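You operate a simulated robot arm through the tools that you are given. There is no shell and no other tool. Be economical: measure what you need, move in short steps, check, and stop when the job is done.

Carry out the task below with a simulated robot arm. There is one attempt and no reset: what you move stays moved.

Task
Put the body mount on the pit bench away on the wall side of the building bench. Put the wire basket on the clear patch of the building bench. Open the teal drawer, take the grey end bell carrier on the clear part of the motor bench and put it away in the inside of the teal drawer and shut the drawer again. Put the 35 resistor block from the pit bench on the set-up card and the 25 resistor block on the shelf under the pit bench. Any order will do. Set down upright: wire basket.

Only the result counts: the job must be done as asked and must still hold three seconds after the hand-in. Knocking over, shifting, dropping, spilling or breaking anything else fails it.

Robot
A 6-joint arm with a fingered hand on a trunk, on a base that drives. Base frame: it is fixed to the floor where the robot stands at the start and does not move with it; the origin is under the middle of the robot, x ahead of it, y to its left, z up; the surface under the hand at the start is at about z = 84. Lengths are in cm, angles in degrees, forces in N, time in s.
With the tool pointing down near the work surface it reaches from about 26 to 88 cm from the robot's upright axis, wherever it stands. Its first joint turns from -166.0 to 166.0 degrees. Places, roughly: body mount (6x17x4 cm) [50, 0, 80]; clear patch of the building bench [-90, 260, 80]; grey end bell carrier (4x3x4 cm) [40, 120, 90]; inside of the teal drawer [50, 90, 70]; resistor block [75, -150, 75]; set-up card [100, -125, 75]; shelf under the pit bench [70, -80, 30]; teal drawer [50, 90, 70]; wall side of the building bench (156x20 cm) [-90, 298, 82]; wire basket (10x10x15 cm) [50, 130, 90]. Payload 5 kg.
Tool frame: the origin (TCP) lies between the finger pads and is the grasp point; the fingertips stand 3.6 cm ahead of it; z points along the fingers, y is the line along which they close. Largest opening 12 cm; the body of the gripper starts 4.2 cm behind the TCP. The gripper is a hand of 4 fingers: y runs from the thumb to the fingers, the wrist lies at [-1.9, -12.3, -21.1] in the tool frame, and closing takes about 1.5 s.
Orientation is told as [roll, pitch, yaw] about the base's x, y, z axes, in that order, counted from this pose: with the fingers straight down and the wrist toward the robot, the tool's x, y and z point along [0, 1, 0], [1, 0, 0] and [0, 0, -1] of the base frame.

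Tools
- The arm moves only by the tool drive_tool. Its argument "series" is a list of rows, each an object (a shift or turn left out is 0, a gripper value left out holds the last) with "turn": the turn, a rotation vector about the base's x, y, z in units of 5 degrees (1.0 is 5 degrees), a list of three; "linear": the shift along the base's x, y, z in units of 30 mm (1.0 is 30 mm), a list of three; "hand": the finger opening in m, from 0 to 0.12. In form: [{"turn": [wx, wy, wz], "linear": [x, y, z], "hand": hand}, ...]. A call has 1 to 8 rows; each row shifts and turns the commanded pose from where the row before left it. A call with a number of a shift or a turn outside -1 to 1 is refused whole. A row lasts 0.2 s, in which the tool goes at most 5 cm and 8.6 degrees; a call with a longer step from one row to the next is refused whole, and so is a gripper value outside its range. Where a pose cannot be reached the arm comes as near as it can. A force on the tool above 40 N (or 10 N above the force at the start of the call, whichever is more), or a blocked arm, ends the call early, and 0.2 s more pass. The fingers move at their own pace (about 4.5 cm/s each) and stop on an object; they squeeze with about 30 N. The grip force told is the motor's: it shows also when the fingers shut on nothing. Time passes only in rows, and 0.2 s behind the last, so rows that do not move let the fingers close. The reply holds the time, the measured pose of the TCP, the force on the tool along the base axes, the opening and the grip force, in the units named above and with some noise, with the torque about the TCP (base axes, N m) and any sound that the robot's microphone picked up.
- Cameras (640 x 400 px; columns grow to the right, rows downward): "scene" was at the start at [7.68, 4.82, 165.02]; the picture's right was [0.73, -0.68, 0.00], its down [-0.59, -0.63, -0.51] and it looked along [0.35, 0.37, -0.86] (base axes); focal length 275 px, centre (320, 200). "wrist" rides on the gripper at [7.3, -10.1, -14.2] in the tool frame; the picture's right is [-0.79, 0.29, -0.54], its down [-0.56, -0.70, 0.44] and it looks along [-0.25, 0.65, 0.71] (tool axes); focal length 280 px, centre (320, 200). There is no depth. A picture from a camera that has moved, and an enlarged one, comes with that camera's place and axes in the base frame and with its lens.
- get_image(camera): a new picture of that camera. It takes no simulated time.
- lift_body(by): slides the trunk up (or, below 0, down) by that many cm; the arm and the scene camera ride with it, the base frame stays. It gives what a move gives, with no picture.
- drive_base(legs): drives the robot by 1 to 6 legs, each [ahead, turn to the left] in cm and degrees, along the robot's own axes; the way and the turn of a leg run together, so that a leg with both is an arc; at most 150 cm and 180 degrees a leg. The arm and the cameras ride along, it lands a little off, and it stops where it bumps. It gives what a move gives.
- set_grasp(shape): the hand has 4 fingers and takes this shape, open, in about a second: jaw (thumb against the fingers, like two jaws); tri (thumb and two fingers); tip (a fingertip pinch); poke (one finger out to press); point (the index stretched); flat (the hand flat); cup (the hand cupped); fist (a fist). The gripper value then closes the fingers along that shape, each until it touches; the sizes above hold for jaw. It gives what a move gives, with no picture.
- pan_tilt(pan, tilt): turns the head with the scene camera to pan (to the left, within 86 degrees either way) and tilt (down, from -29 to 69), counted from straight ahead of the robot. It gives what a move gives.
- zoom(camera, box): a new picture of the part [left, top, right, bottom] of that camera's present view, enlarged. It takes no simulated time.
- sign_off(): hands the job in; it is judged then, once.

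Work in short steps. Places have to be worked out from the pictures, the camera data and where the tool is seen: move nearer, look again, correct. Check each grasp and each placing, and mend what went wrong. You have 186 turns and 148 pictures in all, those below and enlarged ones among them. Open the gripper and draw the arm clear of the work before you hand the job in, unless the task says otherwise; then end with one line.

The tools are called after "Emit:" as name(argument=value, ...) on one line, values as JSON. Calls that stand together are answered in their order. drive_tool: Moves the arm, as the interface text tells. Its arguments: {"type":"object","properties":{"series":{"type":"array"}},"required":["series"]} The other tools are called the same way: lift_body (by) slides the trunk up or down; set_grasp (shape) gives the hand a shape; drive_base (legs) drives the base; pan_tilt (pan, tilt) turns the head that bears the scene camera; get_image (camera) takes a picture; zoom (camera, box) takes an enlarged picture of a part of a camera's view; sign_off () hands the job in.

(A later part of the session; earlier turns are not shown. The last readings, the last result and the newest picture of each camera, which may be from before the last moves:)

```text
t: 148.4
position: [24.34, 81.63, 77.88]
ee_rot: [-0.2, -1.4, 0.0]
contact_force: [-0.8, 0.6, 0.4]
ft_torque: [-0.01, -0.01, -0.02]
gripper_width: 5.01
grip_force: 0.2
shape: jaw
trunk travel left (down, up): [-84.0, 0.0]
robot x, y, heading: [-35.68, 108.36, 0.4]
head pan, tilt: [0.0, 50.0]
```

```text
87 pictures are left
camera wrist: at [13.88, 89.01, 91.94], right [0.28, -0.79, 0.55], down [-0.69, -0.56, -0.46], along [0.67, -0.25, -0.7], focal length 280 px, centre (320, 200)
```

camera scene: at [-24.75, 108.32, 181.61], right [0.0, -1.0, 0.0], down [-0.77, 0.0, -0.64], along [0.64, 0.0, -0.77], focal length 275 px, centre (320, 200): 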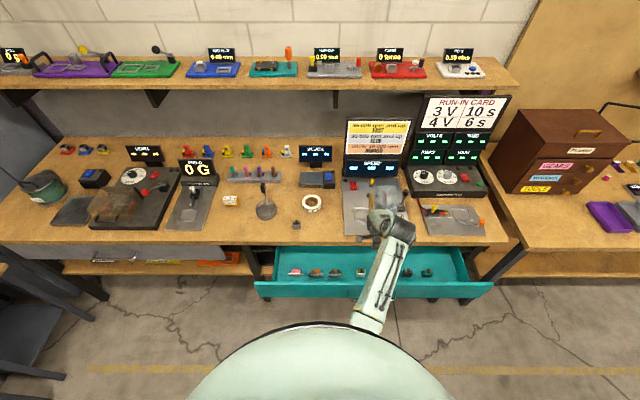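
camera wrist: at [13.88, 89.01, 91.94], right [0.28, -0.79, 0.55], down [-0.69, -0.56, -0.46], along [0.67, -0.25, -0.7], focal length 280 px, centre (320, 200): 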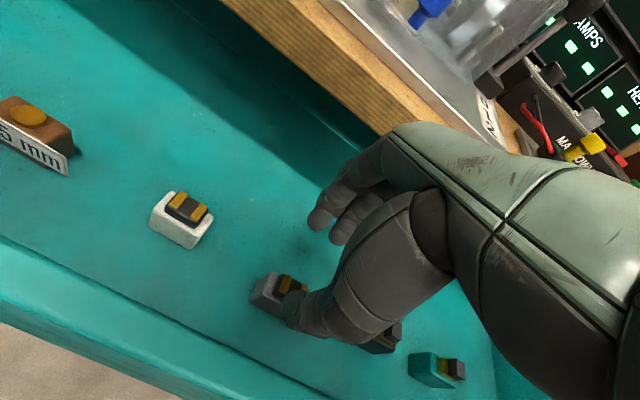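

The carrier stands in the drawer. I'll raise the hand, back off, and set it up for gripping the bar again.

Emit:
drive_tool(series=[{"linear": [0, 0, 1]}, {"linear": [0, 0, 1]}, {"linear": [0, 0.3, 1]}, {"linear": [0, 0.5, 1]}, {"linear": [0, 0.6, 1]}, {"linear": [0, 0.6, 1]}, {"linear": [0, 0.6, 1]}])

Emit:
drive_base(legs=[[-26, 0]])

Emit:
drive_tool(series=[{"turn": [0, -1, 0]}, {"turn": [0, -1, 0]}, {"turn": [0, -1, 0]}, {"turn": [0, -1, 0]}, {"turn": [0, -1, 0]}, {"turn": [0, -1, 0]}, {"turn": [0, -1, 0]}, {"turn": [0, -1, 0]}])

Emit:
drive_tool(series=[{"turn": [0, -1, 0]}, {"turn": [0, -1, 0]}, {"turn": [0, -1, 0]}, {"turn": [0, -1, 0]}, {"turn": [0, -1, 0]}, {"turn": [0, -1, 0]}, {"turn": [0, -1, 0]}, {"turn": [0, -1, 0]}])

Emit:
get_image(camera="scene")

```text
t: 150.0
position: [24.1, 89.51, 98.96]
ee_rot: [-0.3, -1.3, 0.0]
contact_force: [0.2, 0.8, -0.5]
ft_torque: [-0.02, 0.0, 0.0]
gripper_width: 5.0
grip_force: 0.0
shape: jaw
trunk travel left (down, up): [-84.0, 0.0]
robot x, y, heading: [-35.66, 108.35, 0.4]
head pan, tilt: [0.0, 50.0]
```

```text
t: 152.0
position: [-1.8, 89.22, 98.91]
ee_rot: [-0.2, -1.3, 0.1]
contact_force: [-0.2, -0.1, -0.3]
ft_torque: [0.0, 0.0, -0.02]
gripper_width: 4.99
grip_force: 0.1
shape: jaw
trunk travel left (down, up): [-84.0, 0.0]
robot x, y, heading: [-61.52, 108.27, 0.1]
head pan, tilt: [0.0, 50.0]
```

```text
t: 153.8
position: [-1.91, 89.19, 98.98]
ee_rot: [-0.2, -41.4, 0.0]
contact_force: [0.5, -0.3, 0.0]
ft_torque: [0.04, 0.0, -0.03]
gripper_width: 4.99
grip_force: 0.0
shape: jaw
trunk travel left (down, up): [-84.0, 0.0]
robot x, y, heading: [-61.34, 108.5, 0.4]
head pan, tilt: [0.0, 50.0]
```

```text
t: 155.6
position: [-1.74, 89.25, 98.93]
ee_rot: [-1.5, -81.4, 1.3]
contact_force: [-5.0, 2.9, -9.1]
ft_torque: [0.14, -0.64, -0.4]
gripper_width: 5.0
grip_force: 0.3
shape: jaw
trunk travel left (down, up): [-84.0, 0.0]
robot x, y, heading: [-61.69, 108.19, 0.1]
head pan, tilt: [0.0, 50.0]
```

```text
86 pictures are left
camera scene: at [-50.37, 107.88, 182.13], right [0.01, -1.0, 0.0], down [-0.77, 0.0, -0.64], along [0.64, 0.01, -0.77], focal length 275 px, centre (320, 200)
```

scene: 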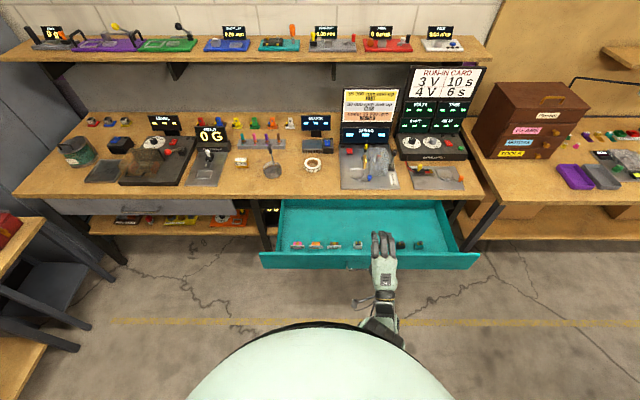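

A slight self-contact shows, so I'll extend forward a bit. Then I'll lower the trunk to bar height.

Emit:
drive_tool(series=[{"linear": [0.7, 0, 0], "hand": 0.06}, {"linear": [0.7, 0, 0], "hand": 0.06}, {"linear": [0, 0, 0], "hand": 0.06}])

Emit:
lift_body(by=-24.5)

Emit:
get_image(camera="wrist")

```text
t: 156.4
position: [0.69, 89.5, 100.24]
ee_rot: [-0.7, -81.3, 0.5]
contact_force: [-0.4, 0.2, 0.0]
ft_torque: [0.0, -0.03, -0.01]
gripper_width: 5.96
grip_force: 0.1
shape: jaw
out of reach, approached as far as the arm can: row 1, 2
trunk travel left (down, up): [-84.0, 0.0]
robot x, y, heading: [-61.36, 108.31, 0.2]
head pan, tilt: [0.0, 50.0]
```

```text
t: 158.9
position: [0.76, 89.5, 75.6]
ee_rot: [-0.6, -81.3, 0.4]
contact_force: [0.3, 1.0, 0.8]
ft_torque: [-0.01, 0.05, 0.0]
gripper_width: 5.97
grip_force: 0.1
shape: jaw
trunk travel left (down, up): [-59.5, 24.5]
robot x, y, heading: [-61.42, 108.33, 0.1]
head pan, tilt: [0.0, 50.0]
```

```text
85 pictures are left
camera wrist: at [-14.82, 96.86, 67.86], right [-0.49, -0.79, 0.37], down [0.33, -0.56, -0.76], along [0.8, -0.25, 0.54], focal length 280 px, centre (320, 200)
```

wrist: 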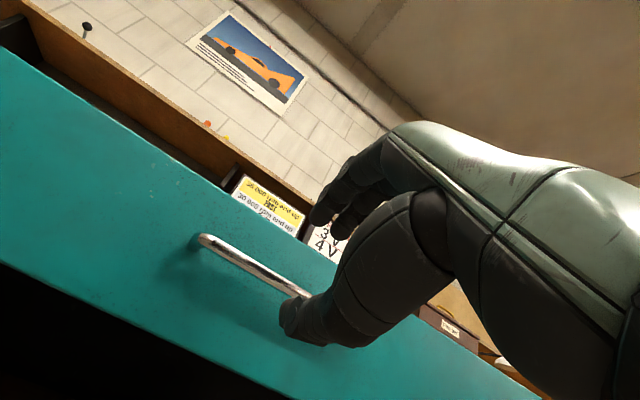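

Same geometry as before. I'll lower 1.3 cm, drive forward 11 cm and close on the bar.

Emit:
lift_body(by=-1.3)

Emit:
drive_base(legs=[[11, 0]])

Emit:
drive_tool(series=[{"hand": 0.0}, {"hand": 0.0}, {"hand": 0.0}, {"hand": 0.0}, {"hand": 0.0}, {"hand": 0.0}])

Emit:
get_image(camera="wrist")

```text
t: 159.6
position: [0.79, 89.42, 74.38]
ee_rot: [-0.6, -81.3, 0.3]
contact_force: [0.1, 0.6, 0.2]
ft_torque: [-0.02, 0.03, 0.0]
gripper_width: 5.99
grip_force: 0.0
shape: jaw
trunk travel left (down, up): [-58.2, 25.8]
robot x, y, heading: [-61.54, 108.46, 0.4]
head pan, tilt: [0.0, 50.0]
```

```text
t: 160.8
position: [11.79, 89.62, 74.41]
ee_rot: [-0.4, -81.3, 0.4]
contact_force: [0.5, -0.1, -0.1]
ft_torque: [0.0, 0.02, 0.01]
gripper_width: 5.95
grip_force: 0.1
shape: jaw
trunk travel left (down, up): [-58.2, 25.8]
robot x, y, heading: [-50.36, 108.57, 0.3]
head pan, tilt: [0.0, 50.0]
```

```text
t: 162.2
position: [11.8, 89.51, 74.35]
ee_rot: [-0.5, -81.3, 0.3]
contact_force: [-0.5, -0.9, -0.1]
ft_torque: [-0.11, 0.01, 0.04]
gripper_width: 0.43
grip_force: 30.4
shape: jaw
trunk travel left (down, up): [-58.2, 25.8]
robot x, y, heading: [-50.25, 108.3, 0.3]
head pan, tilt: [0.0, 50.0]
```

```text
84 pictures are left
camera wrist: at [-3.76, 96.85, 66.58], right [-0.5, -0.79, 0.37], down [0.33, -0.56, -0.76], along [0.8, -0.25, 0.54], focal length 280 px, centre (320, 200)
```

wrist: 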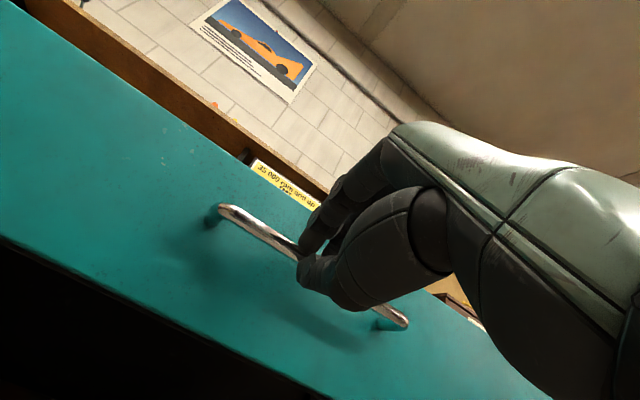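

Gripped. I'll push the drawer shut by driving forward: 13 cm first, then the rest.

Emit:
drive_base(legs=[[13, 0]])

Emit:
drive_base(legs=[[4.5, 0]])

Emit:
get_image(camera="scene")

```text
t: 163.6
position: [24.72, 89.6, 74.38]
ee_rot: [-0.5, -81.3, 0.3]
contact_force: [-0.8, 0.3, -0.6]
ft_torque: [-0.01, -0.03, -0.01]
gripper_width: 0.35
grip_force: 29.5
shape: jaw
trunk travel left (down, up): [-58.2, 25.8]
robot x, y, heading: [-37.53, 108.46, 0.3]
head pan, tilt: [0.0, 50.0]
```

```text
t: 164.5
position: [27.7, 89.54, 74.38]
ee_rot: [1.2, -81.8, -1.6]
contact_force: [-2.0, -0.8, 1.9]
ft_torque: [-0.01, -0.05, -0.05]
gripper_width: 0.44
grip_force: 29.7
shape: jaw
trunk travel left (down, up): [-58.2, 25.8]
robot x, y, heading: [-34.2, 108.02, 0.2]
head pan, tilt: [0.0, 50.0]
stopped in leg 1: the force on the tool passed its limit at 69 N (the readings are from after the stop); the commanded pose is now the measured one
```

```text
83 pictures are left
camera scene: at [-23.46, 108.38, 156.38], right [0.0, -1.0, 0.0], down [-0.77, 0.0, -0.64], along [0.64, 0.0, -0.77], focal length 275 px, centre (320, 200)
```

scene: 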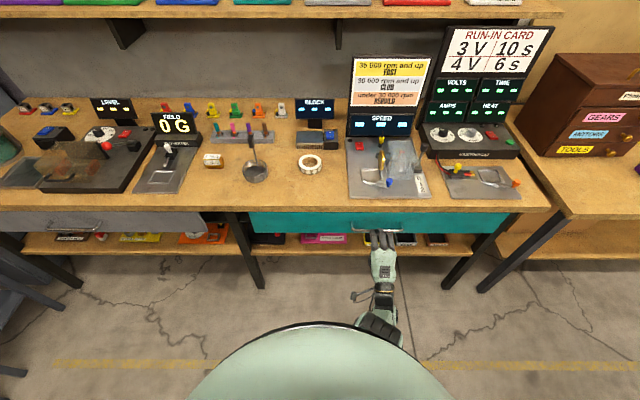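

It stopped on force (69 N), which suggests the drawer is at its end stop. Zooming to verify.

Emit:
zoom(camera="scene", box=[230, 170, 530, 270])

Emit:
get_image(camera="wrist")

```text
2.13 times, centred on (380, 220) of scene
camera zoom: at [-23.46, 108.38, 156.38], right [0.0, -1.0, 0.0], down [-0.77, 0.0, -0.64], along [0.64, 0.0, -0.77], focal length 587 px, centre (192, 157)
```

zoom: 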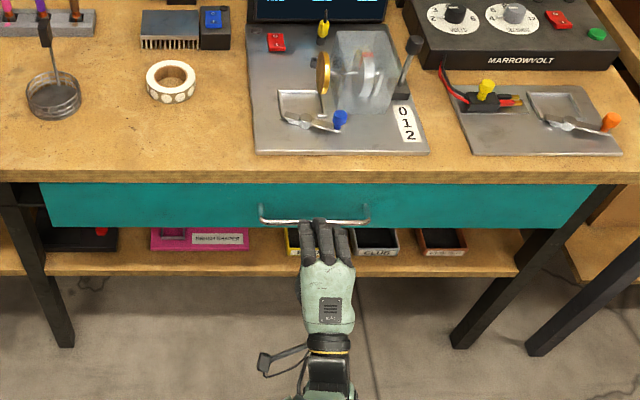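

```text
81 pictures are left
camera wrist: at [12.27, 97.01, 66.5], right [-0.5, -0.79, 0.36], down [0.34, -0.56, -0.76], along [0.8, -0.26, 0.54], focal length 280 px, centre (320, 200)
```

wrist: 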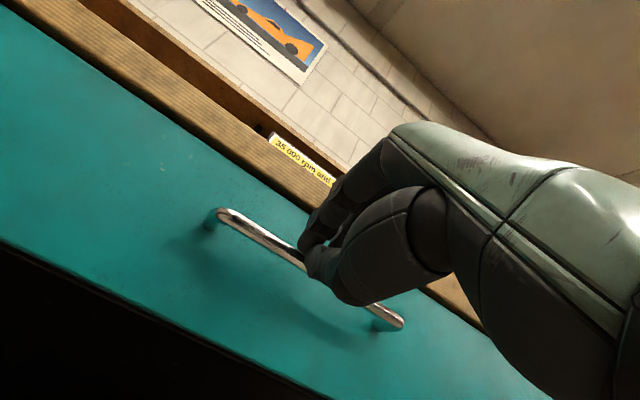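

By the numbers the drawer could still be about 1 cm short, so I'll nudge forward again.

Emit:
drive_base(legs=[[1.5, 0]])

Emit:
get_image(camera="wrist")

```text
t: 165.3
position: [27.62, 89.64, 74.24]
ee_rot: [3.3, -82.0, -3.7]
contact_force: [-14.8, 0.9, 9.1]
ft_torque: [-0.08, -0.3, -0.09]
gripper_width: 0.5
grip_force: 30.1
shape: jaw
trunk travel left (down, up): [-58.2, 25.8]
robot x, y, heading: [-33.66, 108.63, 0.0]
head pan, tilt: [0.0, 50.0]
stopped in leg 1: the force on the tool passed its limit at 53 N (the readings are from after the stop); the commanded pose is now the measured one
```

```text
80 pictures are left
camera wrist: at [12.39, 97.1, 66.35], right [-0.5, -0.79, 0.35], down [0.34, -0.56, -0.76], along [0.8, -0.26, 0.55], focal length 280 px, centre (320, 200)
```

wrist: 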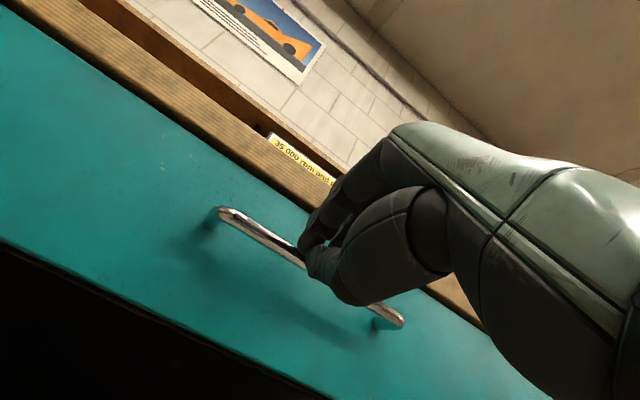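

It won't go further (hard stop). I'll release, back off, raise up, and inspect.

Emit:
drive_tool(series=[{"hand": 0.05}, {"hand": 0.06}, {"hand": 0.06}, {"hand": 0.06}])

Emit:
drive_base(legs=[[-10, 0]])

Emit:
get_image(camera="wrist")

Emit:
zoom(camera="scene", box=[230, 170, 530, 270])

```text
t: 166.3
position: [28.06, 89.64, 74.13]
ee_rot: [3.2, -81.7, -3.6]
contact_force: [-0.4, -0.3, 0.7]
ft_torque: [-0.06, 0.02, -0.02]
gripper_width: 5.94
grip_force: 0.1
shape: jaw
trunk travel left (down, up): [-58.2, 25.8]
robot x, y, heading: [-33.18, 108.45, 0.3]
head pan, tilt: [0.0, 50.0]
```

```text
t: 167.5
position: [17.84, 89.44, 74.1]
ee_rot: [3.2, -81.8, -3.7]
contact_force: [-0.1, -0.3, 0.6]
ft_torque: [0.0, 0.04, 0.0]
gripper_width: 5.95
grip_force: 0.0
shape: jaw
trunk travel left (down, up): [-58.2, 25.8]
robot x, y, heading: [-43.64, 108.64, 0.2]
head pan, tilt: [0.0, 50.0]
```

```text
79 pictures are left
camera wrist: at [2.55, 96.98, 66.27], right [-0.5, -0.79, 0.36], down [0.33, -0.56, -0.76], along [0.8, -0.26, 0.54], focal length 280 px, centre (320, 200)
```

wrist: 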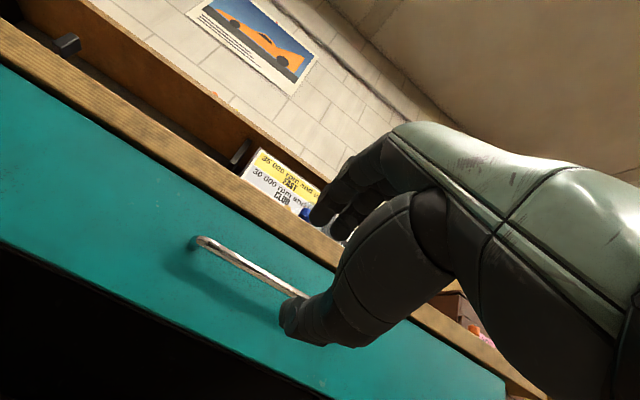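

```text
2.13 times, centred on (380, 220) of scene
camera zoom: at [-32.66, 108.27, 156.38], right [0.0, -1.0, 0.0], down [-0.77, 0.0, -0.64], along [0.64, 0.0, -0.77], focal length 587 px, centre (192, 157)
```

zoom: 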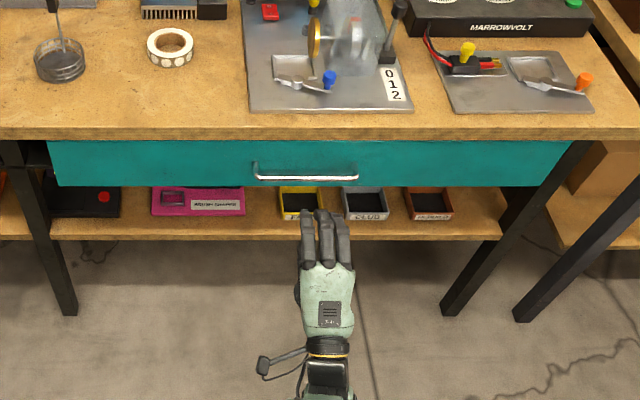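

I'll check closely whether the face is flush by zooming into its corners.

Emit:
zoom(camera="scene", box=[230, 180, 300, 224])

Emit:
zoom(camera="scene", box=[470, 180, 540, 224])

```text
9.09 times, centred on (265, 202) of scene
camera zoom: at [-32.66, 108.27, 156.38], right [0.0, -1.0, 0.0], down [-0.77, 0.0, -0.64], along [0.64, 0.0, -0.77], focal length 2501 px, centre (820, 182)
```

zoom: 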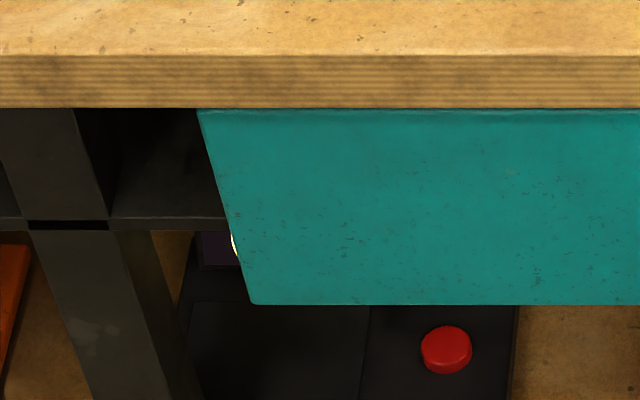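

```text
9.09 times, centred on (505, 202) of scene
camera zoom: at [-32.66, 108.27, 156.38], right [0.0, -1.0, 0.0], down [-0.77, 0.0, -0.64], along [0.64, 0.0, -0.77], focal length 2501 px, centre (-1362, 182)
```

zoom: 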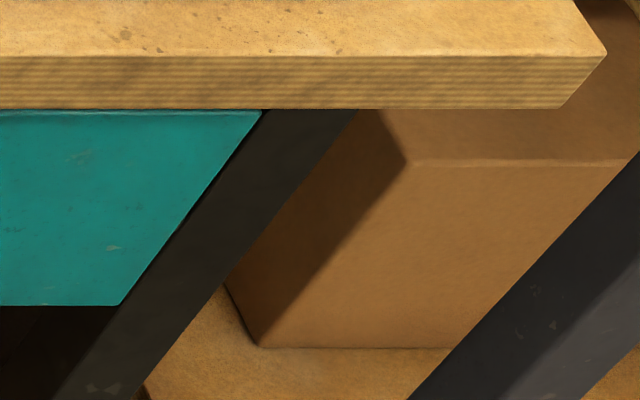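

I'll compare with the neighbouring grey drawer as a reference for flushness.

Emit:
zoom(camera="scene", box=[0, 150, 320, 260])

```text
2.00 times, centred on (160, 205) of scene
camera zoom: at [-32.66, 108.27, 156.38], right [0.0, -1.0, 0.0], down [-0.77, 0.0, -0.64], along [0.64, 0.0, -0.77], focal length 550 px, centre (640, 190)
```

zoom: 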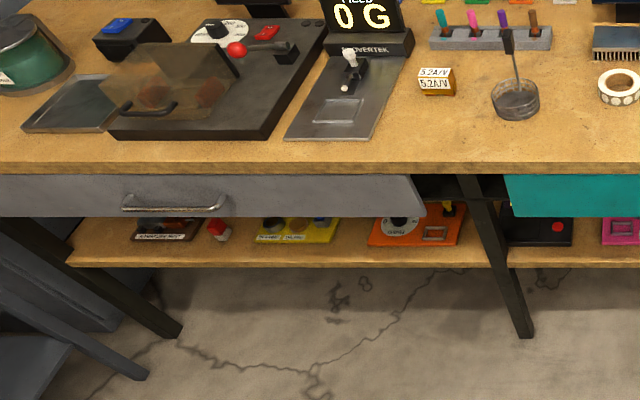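

Zooming tight across the gap between the two drawers to compare alignment precisely.

Emit:
zoom(camera="scene", box=[180, 215, 290, 285])

Emit:
zoom(camera="scene", box=[180, 165, 290, 235])

```text
5.71 times, centred on (235, 250) of scene
camera zoom: at [-32.66, 108.27, 156.38], right [0.0, -1.0, 0.0], down [-0.77, 0.0, -0.64], along [0.64, 0.0, -0.77], focal length 1572 px, centre (806, -86)
```

zoom: 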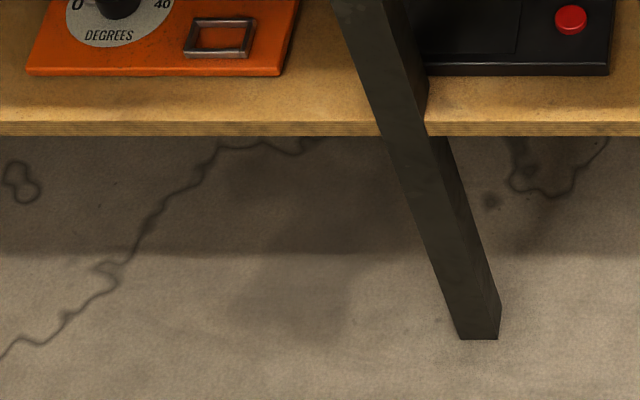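

```text
5.71 times, centred on (235, 200) of scene
camera zoom: at [-32.66, 108.27, 156.38], right [0.0, -1.0, 0.0], down [-0.77, 0.0, -0.64], along [0.64, 0.0, -0.77], focal length 1572 px, centre (806, 200)
```

zoom: 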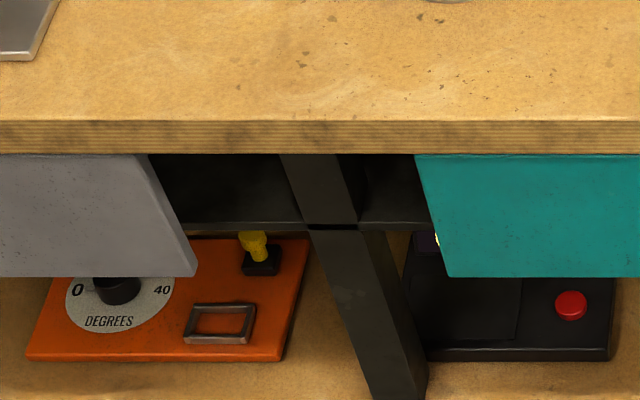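

Both drawer faces align exactly, so the teal drawer is shut. Now the basket: raise the trunk, restore the hand downward.

Emit:
lift_body(by=25.8)

Emit:
drive_tool(series=[{"turn": [0, 1, 0]}, {"turn": [0, 1, 0]}, {"turn": [0, 1, 0]}, {"turn": [0, 1, 0]}, {"turn": [0, 1, 0]}, {"turn": [0, 1, 0]}, {"turn": [0, 1, 0]}, {"turn": [0, 1, 0]}])

Emit:
drive_tool(series=[{"turn": [0, 1, 0]}, {"turn": [0, 1, 0]}, {"turn": [0, 1, 0]}, {"turn": [0, 1, 0]}, {"turn": [0, 1, 0]}, {"turn": [0, 1, 0]}, {"turn": [0, 1, 0]}, {"turn": [0, 1, 0]}])

```text
t: 170.2
position: [17.92, 89.5, 100.03]
ee_rot: [3.1, -81.7, -3.7]
contact_force: [-0.2, -0.1, 0.0]
ft_torque: [-0.01, -0.04, 0.0]
gripper_width: 5.95
grip_force: 0.1
shape: jaw
trunk travel left (down, up): [-84.0, 0.0]
robot x, y, heading: [-43.16, 108.5, 0.3]
head pan, tilt: [0.0, 50.0]
```

```text
t: 172.0
position: [17.92, 89.41, 99.93]
ee_rot: [-0.1, -41.8, -0.8]
contact_force: [0.2, 0.3, -0.4]
ft_torque: [0.0, 0.0, 0.01]
gripper_width: 6.0
grip_force: 0.1
shape: jaw
trunk travel left (down, up): [-84.0, 0.0]
robot x, y, heading: [-43.3, 108.62, 0.4]
head pan, tilt: [0.0, 50.0]
```

```text
t: 173.8
position: [18.02, 89.47, 99.92]
ee_rot: [-0.4, -1.7, -0.5]
contact_force: [-0.3, 0.4, -0.2]
ft_torque: [0.01, -0.02, 0.01]
gripper_width: 5.98
grip_force: 0.1
shape: jaw
trunk travel left (down, up): [-84.0, 0.0]
robot x, y, heading: [-43.47, 108.27, -0.1]
head pan, tilt: [0.0, 50.0]
```

Raise to z≈108 and swing toward y≈115, then drive forward.

Emit:
drive_tool(series=[{"linear": [0, 1, 0.6], "hand": 0.08}, {"linear": [0, 1, 0.6]}, {"linear": [0, 1, 0.6]}, {"linear": [0, 1, 0.6]}, {"linear": [0, 1, 0.4]}, {"linear": [0, 1, 0]}, {"linear": [0, 1, 0]}, {"linear": [0, 1, 0]}])

Emit:
drive_base(legs=[[22, 0]])

Emit:
get_image(camera="wrist")

Emit:
get_image(camera="scene")

```text
t: 175.6
position: [17.93, 113.45, 108.3]
ee_rot: [-0.5, -1.8, -0.5]
contact_force: [-0.2, -1.0, 0.2]
ft_torque: [-0.03, -0.05, 0.03]
gripper_width: 7.94
grip_force: 0.1
shape: jaw
trunk travel left (down, up): [-84.0, 0.0]
robot x, y, heading: [-43.32, 108.37, 0.2]
head pan, tilt: [0.0, 50.0]
```

```text
t: 177.3
position: [39.52, 114.1, 108.39]
ee_rot: [-0.4, -1.9, 0.0]
contact_force: [0.0, 0.0, -0.7]
ft_torque: [0.01, 0.02, -0.02]
gripper_width: 7.97
grip_force: 0.0
shape: jaw
trunk travel left (down, up): [-84.0, 0.0]
robot x, y, heading: [-21.75, 108.36, 0.7]
head pan, tilt: [0.0, 50.0]
```

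```text
72 pictures are left
camera wrist: at [29.06, 121.47, 122.29], right [0.27, -0.79, 0.56], down [-0.69, -0.56, -0.46], along [0.68, -0.26, -0.69], focal length 280 px, centre (320, 200)
```

wrist: 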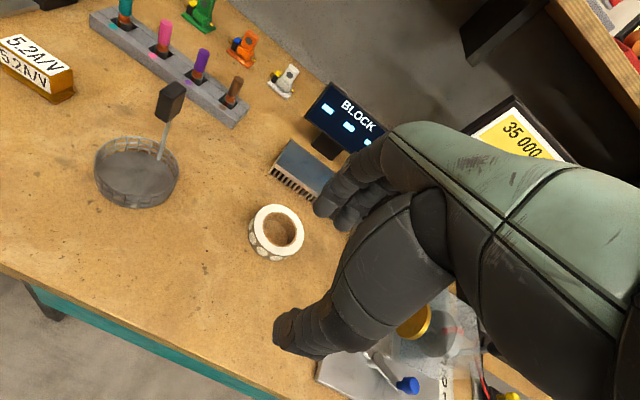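

```text
71 pictures are left
camera scene: at [-10.99, 108.51, 182.18], right [0.01, -1.0, 0.0], down [-0.77, -0.01, -0.64], along [0.64, 0.01, -0.77], focal length 275 px, centre (320, 200)
```

scene: 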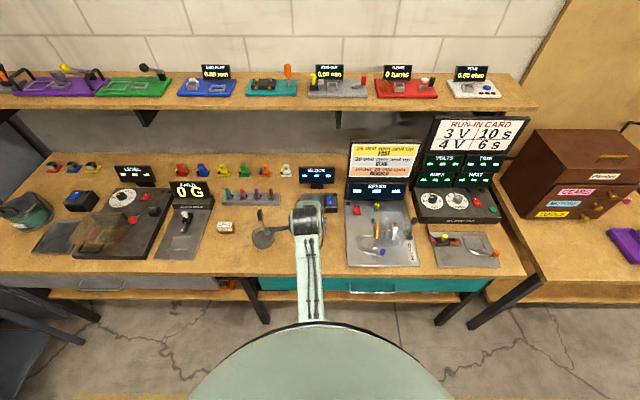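

The handle is at about (53.5, 132.4), grip block z≈95–99. I'll move above it at z≈108.

Emit:
drive_tool(series=[{"linear": [0.6, 0.87, 0]}, {"linear": [0.66, 0.87, 0]}, {"linear": [0.66, 0.87, 0]}, {"linear": [0.66, 0.87, 0]}, {"linear": [0.66, 0.87, 0]}, {"linear": [0.66, 0.87, 0]}, {"linear": [0.66, 0.87, 0]}])

Emit:
get_image(camera="wrist")

Emit:
zoom(camera="scene", box=[200, 160, 340, 260])

```text
t: 178.9
position: [53.35, 132.36, 108.28]
ee_rot: [-0.5, -1.7, -0.1]
contact_force: [-0.1, 0.3, 0.2]
ft_torque: [0.01, 0.0, 0.01]
gripper_width: 7.98
grip_force: 0.1
shape: jaw
trunk travel left (down, up): [-84.0, 0.0]
robot x, y, heading: [-21.78, 108.33, 0.6]
head pan, tilt: [0.0, 50.0]
```

```text
70 pictures are left
camera wrist: at [42.92, 139.85, 122.2], right [0.27, -0.78, 0.56], down [-0.69, -0.56, -0.46], along [0.67, -0.26, -0.69], focal length 280 px, centre (320, 200)
```

wrist: 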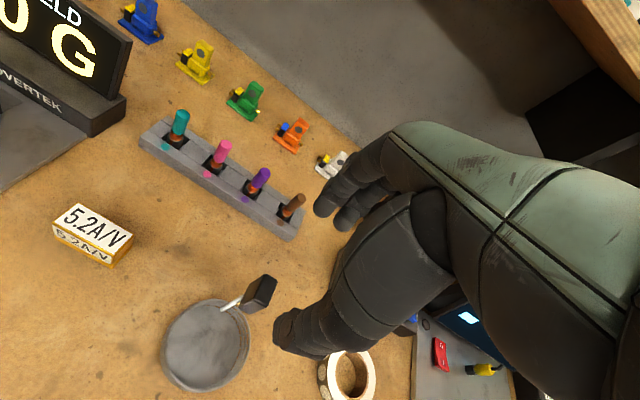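

```text
4.00 times, centred on (270, 210) of scene
camera zoom: at [-10.77, 108.7, 182.16], right [0.01, -1.0, 0.0], down [-0.77, -0.01, -0.64], along [0.64, 0.01, -0.77], focal length 1100 px, centre (520, 160)
```

zoom: 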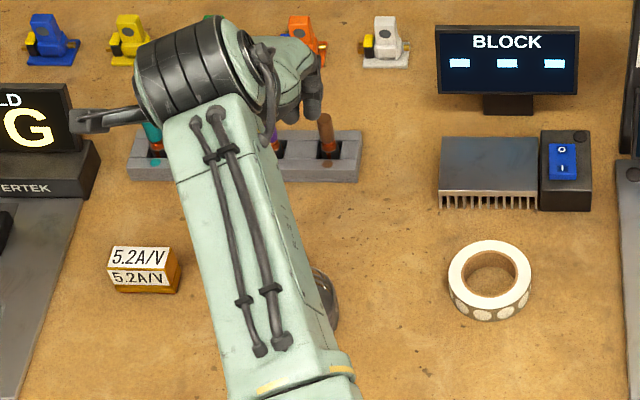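

Triangulation puts the grip block at (53.2, 132.6, 97). Descending around it to z≈97.

Emit:
drive_tool(series=[{"linear": [0, 0.1, -0.7]}, {"linear": [0, 0, -0.8]}, {"linear": [0, 0, -0.8]}, {"linear": [0, 0, -0.8]}, {"linear": [0, 0, -0.5]}])

Emit:
get_image(camera="wrist")

```text
t: 180.1
position: [53.31, 132.66, 97.41]
ee_rot: [-0.4, -1.7, 0.0]
contact_force: [0.6, 1.4, 0.1]
ft_torque: [-0.04, -0.01, 0.02]
gripper_width: 7.95
grip_force: 0.1
shape: jaw
trunk travel left (down, up): [-84.0, 0.0]
robot x, y, heading: [-21.75, 108.66, 0.8]
head pan, tilt: [0.0, 50.0]
```

```text
68 pictures are left
camera wrist: at [42.85, 140.02, 111.32], right [0.27, -0.78, 0.56], down [-0.69, -0.56, -0.46], along [0.68, -0.26, -0.69], focal length 280 px, centre (320, 200)
```

wrist: 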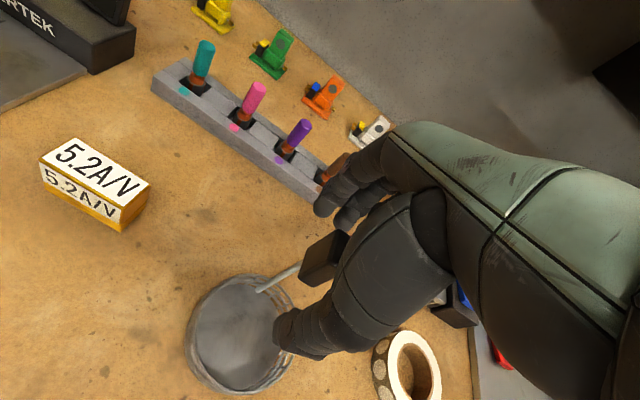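

The block coincides with the TCP. Closing.

Emit:
drive_tool(series=[{"hand": 0.0}, {"hand": 0.0}, {"hand": 0.0}, {"hand": 0.0}, {"hand": 0.0}, {"hand": 0.0}, {"hand": 0.0}])

Emit:
drive_tool(series=[{"linear": [0, 0, 0.3]}, {"linear": [0, 0, 0.4]}, {"linear": [0, 0, 0.5]}])

Emit:
get_image(camera="wrist")

```text
t: 181.7
position: [53.39, 132.57, 97.48]
ee_rot: [-0.4, -1.8, 0.0]
contact_force: [0.1, 0.3, -0.3]
ft_torque: [0.03, -0.1, -0.01]
gripper_width: 1.79
grip_force: 30.2
shape: jaw
trunk travel left (down, up): [-84.0, 0.0]
robot x, y, heading: [-21.5, 108.36, 0.8]
head pan, tilt: [0.0, 50.0]
```

```text
t: 182.5
position: [53.18, 132.65, 100.96]
ee_rot: [-0.5, -1.8, 0.1]
contact_force: [-0.8, 0.2, -0.7]
ft_torque: [0.01, -0.06, 0.01]
gripper_width: 1.77
grip_force: 30.7
shape: jaw
trunk travel left (down, up): [-84.0, 0.0]
robot x, y, heading: [-21.94, 108.58, 0.3]
head pan, tilt: [0.0, 50.0]
```

```text
67 pictures are left
camera wrist: at [42.76, 139.98, 114.94], right [0.27, -0.78, 0.56], down [-0.69, -0.56, -0.46], along [0.68, -0.26, -0.69], focal length 280 px, centre (320, 200)
```

wrist: 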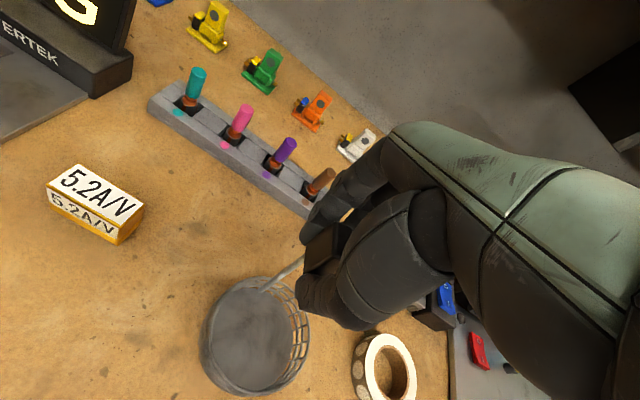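

The basket is lifted. I'll raise it more, retract over the empty bench, then back away.

Emit:
drive_tool(series=[{"linear": [0, 0, 0.9]}, {"linear": [-0.3, -0.3, 0.9]}, {"linear": [-0.9, -0.7, 0.6]}, {"linear": [-1, -0.7, 0]}, {"linear": [-1, -0.7, 0]}, {"linear": [-1, -0.7, 0]}, {"linear": [-1, -0.7, 0]}, {"linear": [-0.6, -0.7, 0]}])

Emit:
drive_base(legs=[[-30, 0]])

Emit:
get_image(camera="scene")

Emit:
get_image(camera="wrist")

```text
t: 184.3
position: [35.85, 119.12, 108.26]
ee_rot: [-0.4, -1.9, -0.1]
contact_force: [0.4, -0.5, -1.8]
ft_torque: [0.01, -0.03, 0.0]
gripper_width: 1.76
grip_force: 29.6
shape: jaw
trunk travel left (down, up): [-84.0, 0.0]
robot x, y, heading: [-21.94, 108.26, 0.7]
head pan, tilt: [0.0, 50.0]
```

```text
t: 186.5
position: [5.92, 118.86, 108.32]
ee_rot: [-0.4, -1.8, 0.0]
contact_force: [-0.2, -0.7, -2.6]
ft_torque: [0.02, -0.08, -0.01]
gripper_width: 1.78
grip_force: 29.7
shape: jaw
trunk travel left (down, up): [-84.0, 0.0]
robot x, y, heading: [-51.98, 107.82, 0.7]
head pan, tilt: [0.0, 50.0]
```

```text
66 pictures are left
camera scene: at [-40.91, 108.21, 182.16], right [0.01, -1.0, 0.0], down [-0.77, -0.01, -0.64], along [0.64, 0.01, -0.77], focal length 275 px, centre (320, 200)
```

scene: 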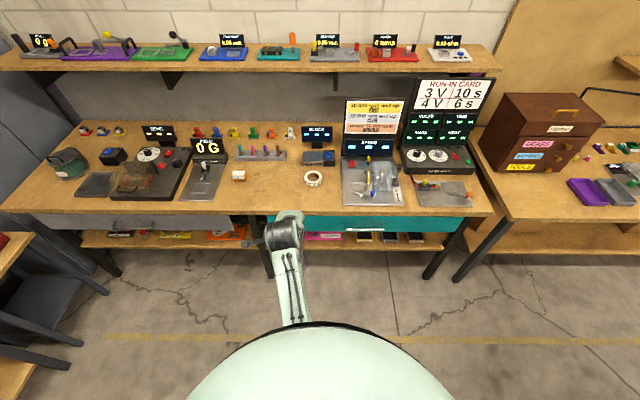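

```text
65 pictures are left
camera wrist: at [-4.69, 126.33, 122.19], right [0.27, -0.79, 0.56], down [-0.69, -0.56, -0.46], along [0.67, -0.26, -0.69], focal length 280 px, centre (320, 200)
```

wrist: 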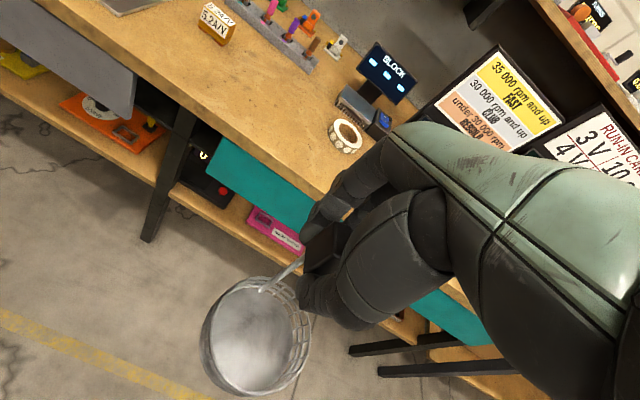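

Holding well. Driving to (-90, 200), facing the building bench.

Emit:
drive_base(legs=[[0, 111], [98, 0], [0, -22]])

Emit:
get_image(camera="scene")

Emit:
get_image(camera="wrist")

```text
t: 199.0
position: [-104.51, 253.37, 108.23]
ee_rot: [-0.4, -1.8, 92.2]
contact_force: [-0.3, 0.1, -1.3]
ft_torque: [0.03, 0.03, 0.0]
gripper_width: 1.75
grip_force: 29.8
shape: jaw
trunk travel left (down, up): [-84.0, 0.0]
robot x, y, heading: [-91.35, 196.42, 92.8]
head pan, tilt: [0.0, 50.0]
```

```text
64 pictures are left
camera scene: at [-91.91, 206.87, 182.17], right [1.0, 0.05, 0.0], down [0.04, -0.77, -0.64], along [-0.03, 0.64, -0.77], focal length 275 px, centre (320, 200)
```

scene: 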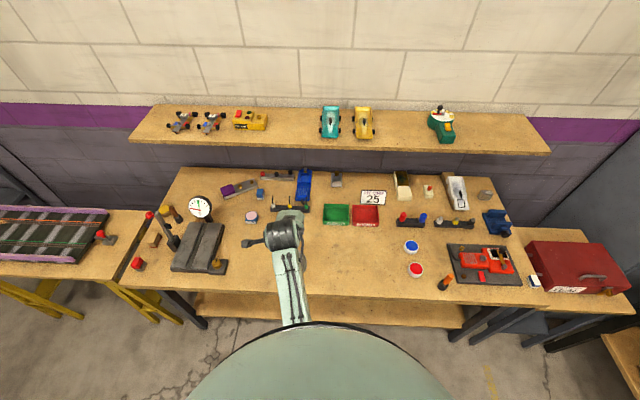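

```text
63 pictures are left
camera wrist: at [-111.3, 242.54, 122.21], right [0.77, 0.3, 0.56], down [0.59, -0.66, -0.46], along [0.23, 0.68, -0.69], focal length 280 px, centre (320, 200)
```

wrist: 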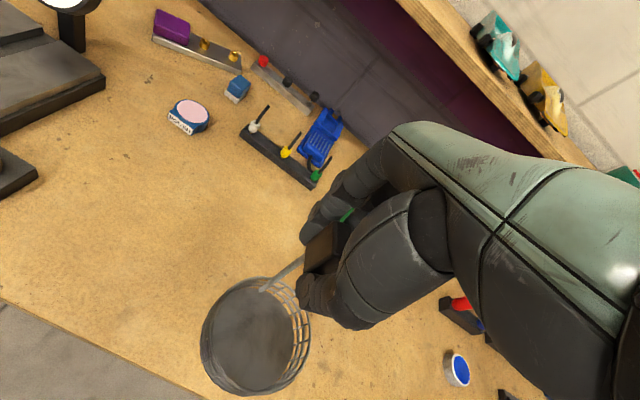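

The patch around (-90, 261) is clear. I'll shift the basket there and lower to z≈98.

Emit:
drive_tool(series=[{"linear": [1, 0.8, 0]}, {"linear": [1, 0.8, 0]}, {"linear": [1, 0.8, 0]}, {"linear": [1, 0.8, 0]}, {"linear": [0.8, 0.6, -0.6]}, {"linear": [0, 0, -0.9]}, {"linear": [0, 0, -0.9]}, {"linear": [0, 0, -0.8]}])

Emit:
get_image(camera="wrist")

Emit:
get_image(camera="scene")

```text
t: 200.8
position: [-89.92, 264.72, 98.88]
ee_rot: [-0.4, -1.8, 92.1]
contact_force: [-0.8, 0.3, -1.8]
ft_torque: [0.03, 0.01, 0.0]
gripper_width: 1.72
grip_force: 30.4
shape: jaw
trunk travel left (down, up): [-84.0, 0.0]
robot x, y, heading: [-91.38, 196.11, 93.2]
head pan, tilt: [0.0, 50.0]
```

```text
62 pictures are left
camera wrist: at [-96.73, 253.93, 112.72], right [0.77, 0.3, 0.56], down [0.59, -0.66, -0.46], along [0.23, 0.68, -0.69], focal length 280 px, centre (320, 200)
```

wrist: 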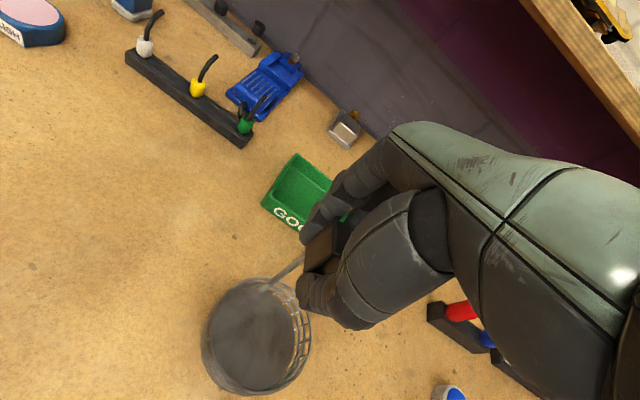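

```text
61 pictures are left
camera scene: at [-91.84, 206.91, 182.17], right [1.0, 0.05, 0.0], down [0.04, -0.77, -0.64], along [-0.03, 0.64, -0.77], focal length 275 px, centre (320, 200)
```

scene: 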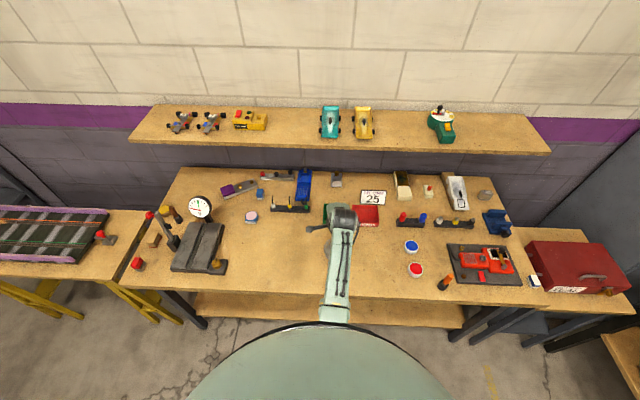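

All clear around. Lowering in small steps to contact.

Emit:
drive_tool(series=[{"linear": [0, 0, -0.4]}, {"linear": [0, 0, -0.3]}, {"linear": [0, 0, -0.2]}, {"linear": [0, 0, -0.15]}])

Emit:
drive_tool(series=[{"linear": [0, 0, -0.1]}, {"linear": [0, 0, -0.1]}])

```text
t: 201.8
position: [-90.09, 264.81, 95.41]
ee_rot: [-0.4, -1.8, 92.2]
contact_force: [-0.5, -0.1, -1.7]
ft_torque: [0.01, 0.01, 0.0]
gripper_width: 1.71
grip_force: 29.9
shape: jaw
trunk travel left (down, up): [-84.0, 0.0]
robot x, y, heading: [-91.39, 196.37, 92.8]
head pan, tilt: [0.0, 50.0]
```

```text
t: 202.4
position: [-89.97, 264.8, 95.24]
ee_rot: [-0.4, -2.3, 92.2]
contact_force: [2.6, 0.2, 19.3]
ft_torque: [0.07, -0.05, -0.04]
gripper_width: 1.82
grip_force: 29.3
shape: jaw
trunk travel left (down, up): [-84.0, 0.0]
robot x, y, heading: [-91.21, 196.15, 92.6]
head pan, tilt: [0.0, 50.0]
```

The bottom is in contact (19 N at z=95.2). I'll relieve slightly and open to 6 cm.

Emit:
drive_tool(series=[{"linear": [0, 0, 0.05]}, {"hand": 0.03}, {"hand": 0.05}, {"hand": 0.07}, {"hand": 0.08}, {"hand": 0.08}])

Emit:
get_image(camera="wrist")

Emit:
drive_tool(series=[{"linear": [0, 0, 0.6]}, {"linear": [0, 0, 0.8]}, {"linear": [0, 0, 1]}, {"linear": [0, 0, 1]}, {"linear": [0, 0, 1]}])

Emit:
get_image(camera="wrist")

```text
t: 203.8
position: [-90.06, 264.68, 94.88]
ee_rot: [-0.3, -1.8, 92.1]
contact_force: [-0.3, 0.5, 0.6]
ft_torque: [-0.03, 0.03, 0.03]
gripper_width: 7.96
grip_force: 0.0
shape: jaw
trunk travel left (down, up): [-84.0, 0.0]
robot x, y, heading: [-91.46, 196.45, 92.8]
head pan, tilt: [0.0, 50.0]
```

```text
60 pictures are left
camera wrist: at [-96.87, 253.9, 108.92], right [0.77, 0.3, 0.56], down [0.59, -0.66, -0.46], along [0.23, 0.68, -0.69], focal length 280 px, centre (320, 200)
```

wrist: 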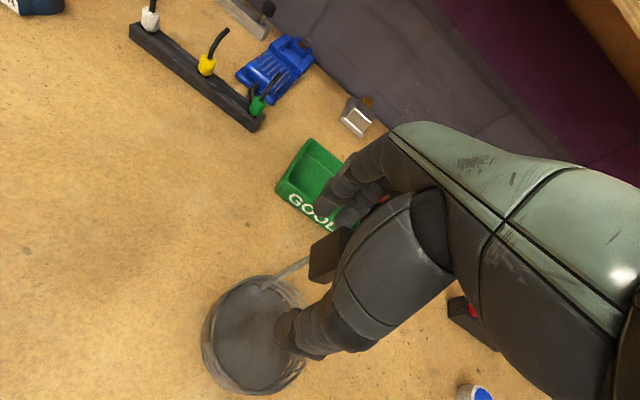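

```text
t: 205.0
position: [-90.09, 264.71, 108.11]
ee_rot: [-0.4, -1.8, 92.2]
contact_force: [0.5, -0.4, -0.2]
ft_torque: [0.0, 0.0, 0.01]
gripper_width: 7.96
grip_force: 0.1
shape: jaw
trunk travel left (down, up): [-84.0, 0.0]
robot x, y, heading: [-91.13, 196.59, 92.8]
head pan, tilt: [0.0, 50.0]
```

```text
59 pictures are left
camera wrist: at [-96.91, 253.91, 122.16], right [0.77, 0.3, 0.56], down [0.59, -0.66, -0.46], along [0.23, 0.68, -0.69], focal length 280 px, centre (320, 200)
```

wrist: 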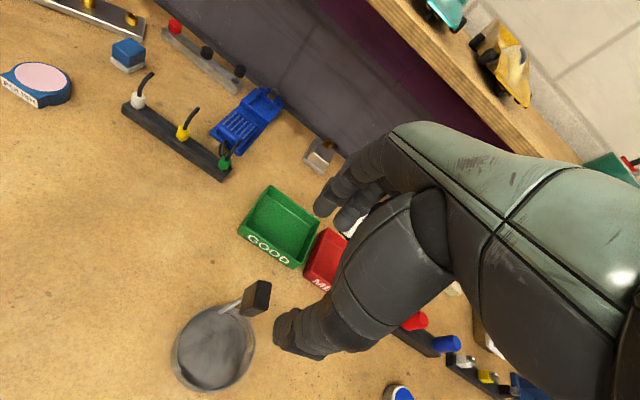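

The basket stands upright on the patch. I'll retract the arm and drive to the pit bench aisle.

Emit:
drive_tool(series=[{"linear": [0, -0.9, 0.3]}, {"linear": [0, -0.9, 0]}, {"linear": [0, -0.9, 0]}, {"linear": [0, -0.9, 0]}, {"linear": [0, -0.9, 0]}, {"linear": [0, -0.9, 0]}])

Emit:
drive_base(legs=[[-25, 0], [0, -138], [100, 0], [0, -45]])

Emit:
pan_tilt(pan=0, tilt=35)

Emit:
get_image(camera="scene")

```text
t: 206.4
position: [-89.99, 248.42, 109.14]
ee_rot: [-0.5, -1.8, 92.2]
contact_force: [-0.5, 0.9, -0.2]
ft_torque: [0.02, -0.04, 0.01]
gripper_width: 7.97
grip_force: 0.0
shape: jaw
trunk travel left (down, up): [-84.0, 0.0]
robot x, y, heading: [-91.4, 196.53, 92.6]
head pan, tilt: [0.0, 50.0]
```

```text
t: 222.9
position: [-23.08, 47.36, 109.05]
ee_rot: [-0.4, -1.8, -90.9]
contact_force: [-0.6, -0.4, 0.5]
ft_torque: [0.03, 0.01, 0.01]
gripper_width: 7.98
grip_force: 0.1
shape: jaw
trunk travel left (down, up): [-84.0, 0.0]
robot x, y, heading: [-18.83, 99.61, -90.3]
head pan, tilt: [0.0, 50.0]
```

```text
t: 223.7
position: [-23.05, 47.44, 109.21]
ee_rot: [-0.4, -1.8, -90.9]
contact_force: [0.1, 0.1, 0.7]
ft_torque: [0.02, 0.01, 0.01]
gripper_width: 7.97
grip_force: 0.1
shape: jaw
trunk travel left (down, up): [-84.0, 0.0]
robot x, y, heading: [-18.91, 99.7, -90.4]
head pan, tilt: [0.0, 35.0]
```

```text
58 pictures are left
camera scene: at [-18.88, 87.61, 184.34], right [-1.0, 0.01, 0.0], down [0.0, 0.57, -0.82], along [0.0, -0.82, -0.57], focal length 275 px, centre (320, 200)
```

scene: 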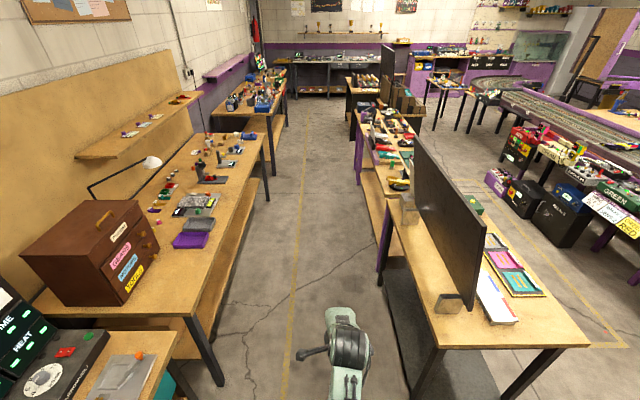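

The aisle is clear and I'm centred in it. I'll drive on to y≈-150 and turn to face the pit bench.

Emit:
drive_base(legs=[[125, 0], [120, 0], [0, 90]])

Emit:
pan_tilt(pan=0, tilt=45)

Emit:
get_image(camera="scene")

```text
t: 241.3
position: [32.43, -146.59, 109.11]
ee_rot: [-0.4, -1.8, -0.5]
contact_force: [-0.9, 0.9, -0.2]
ft_torque: [-0.01, -0.01, -0.02]
gripper_width: 7.98
grip_force: 0.0
shape: jaw
trunk travel left (down, up): [-84.0, 0.0]
robot x, y, heading: [-20.07, -142.66, -0.1]
head pan, tilt: [0.0, 35.0]
```

```text
t: 242.0
position: [32.32, -146.62, 109.1]
ee_rot: [-0.4, -1.8, -0.5]
contact_force: [0.4, -0.2, -0.1]
ft_torque: [-0.05, 0.02, 0.04]
gripper_width: 7.95
grip_force: 0.0
shape: jaw
trunk travel left (down, up): [-84.0, 0.0]
robot x, y, heading: [-19.91, -142.4, -0.3]
head pan, tilt: [0.0, 45.0]
```

```text
57 pictures are left
camera scene: at [-8.6, -142.8, 182.87], right [0.0, -1.0, 0.0], down [-0.71, 0.0, -0.71], along [0.71, 0.0, -0.71], focal length 275 px, centre (320, 200)
```

scene: 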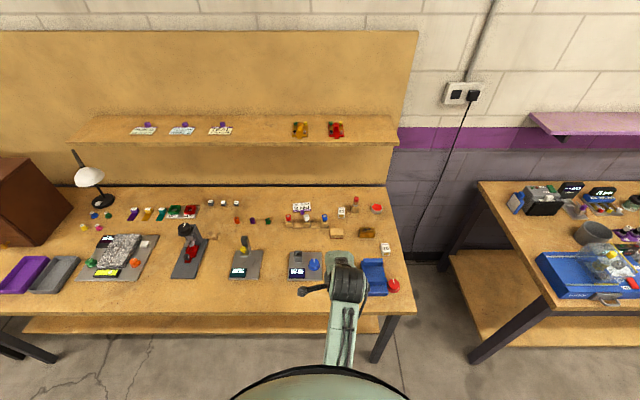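

Emit:
zoom(camera="scene", box=[220, 185, 420, 305])

Emit:
zoom(camera="scene", box=[275, 190, 405, 265])

```text
3.20 times, centred on (320, 245) of scene
camera zoom: at [-8.6, -142.8, 182.87], right [0.0, -1.0, 0.0], down [-0.71, 0.0, -0.71], along [0.71, 0.0, -0.71], focal length 880 px, centre (320, 56)
```

zoom: 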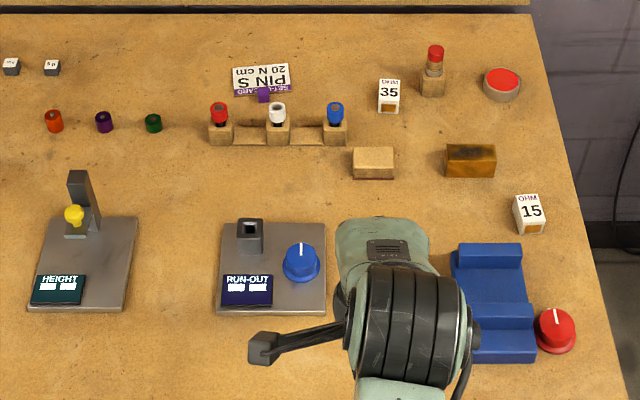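

```text
4.92 times, centred on (340, 228) of scene
camera zoom: at [-8.6, -142.8, 182.87], right [0.0, -1.0, 0.0], down [-0.71, 0.0, -0.71], along [0.71, 0.0, -0.71], focal length 1354 px, centre (222, 65)
```

zoom: 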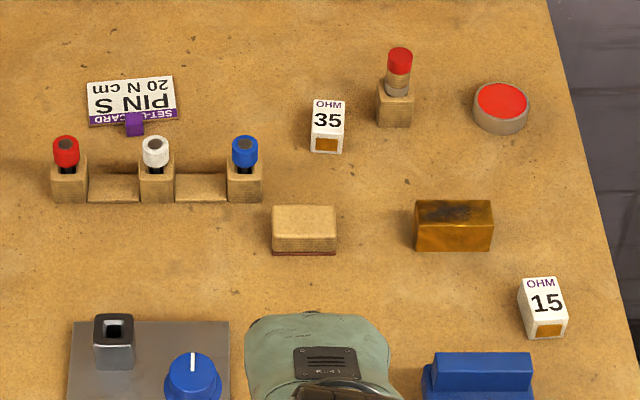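

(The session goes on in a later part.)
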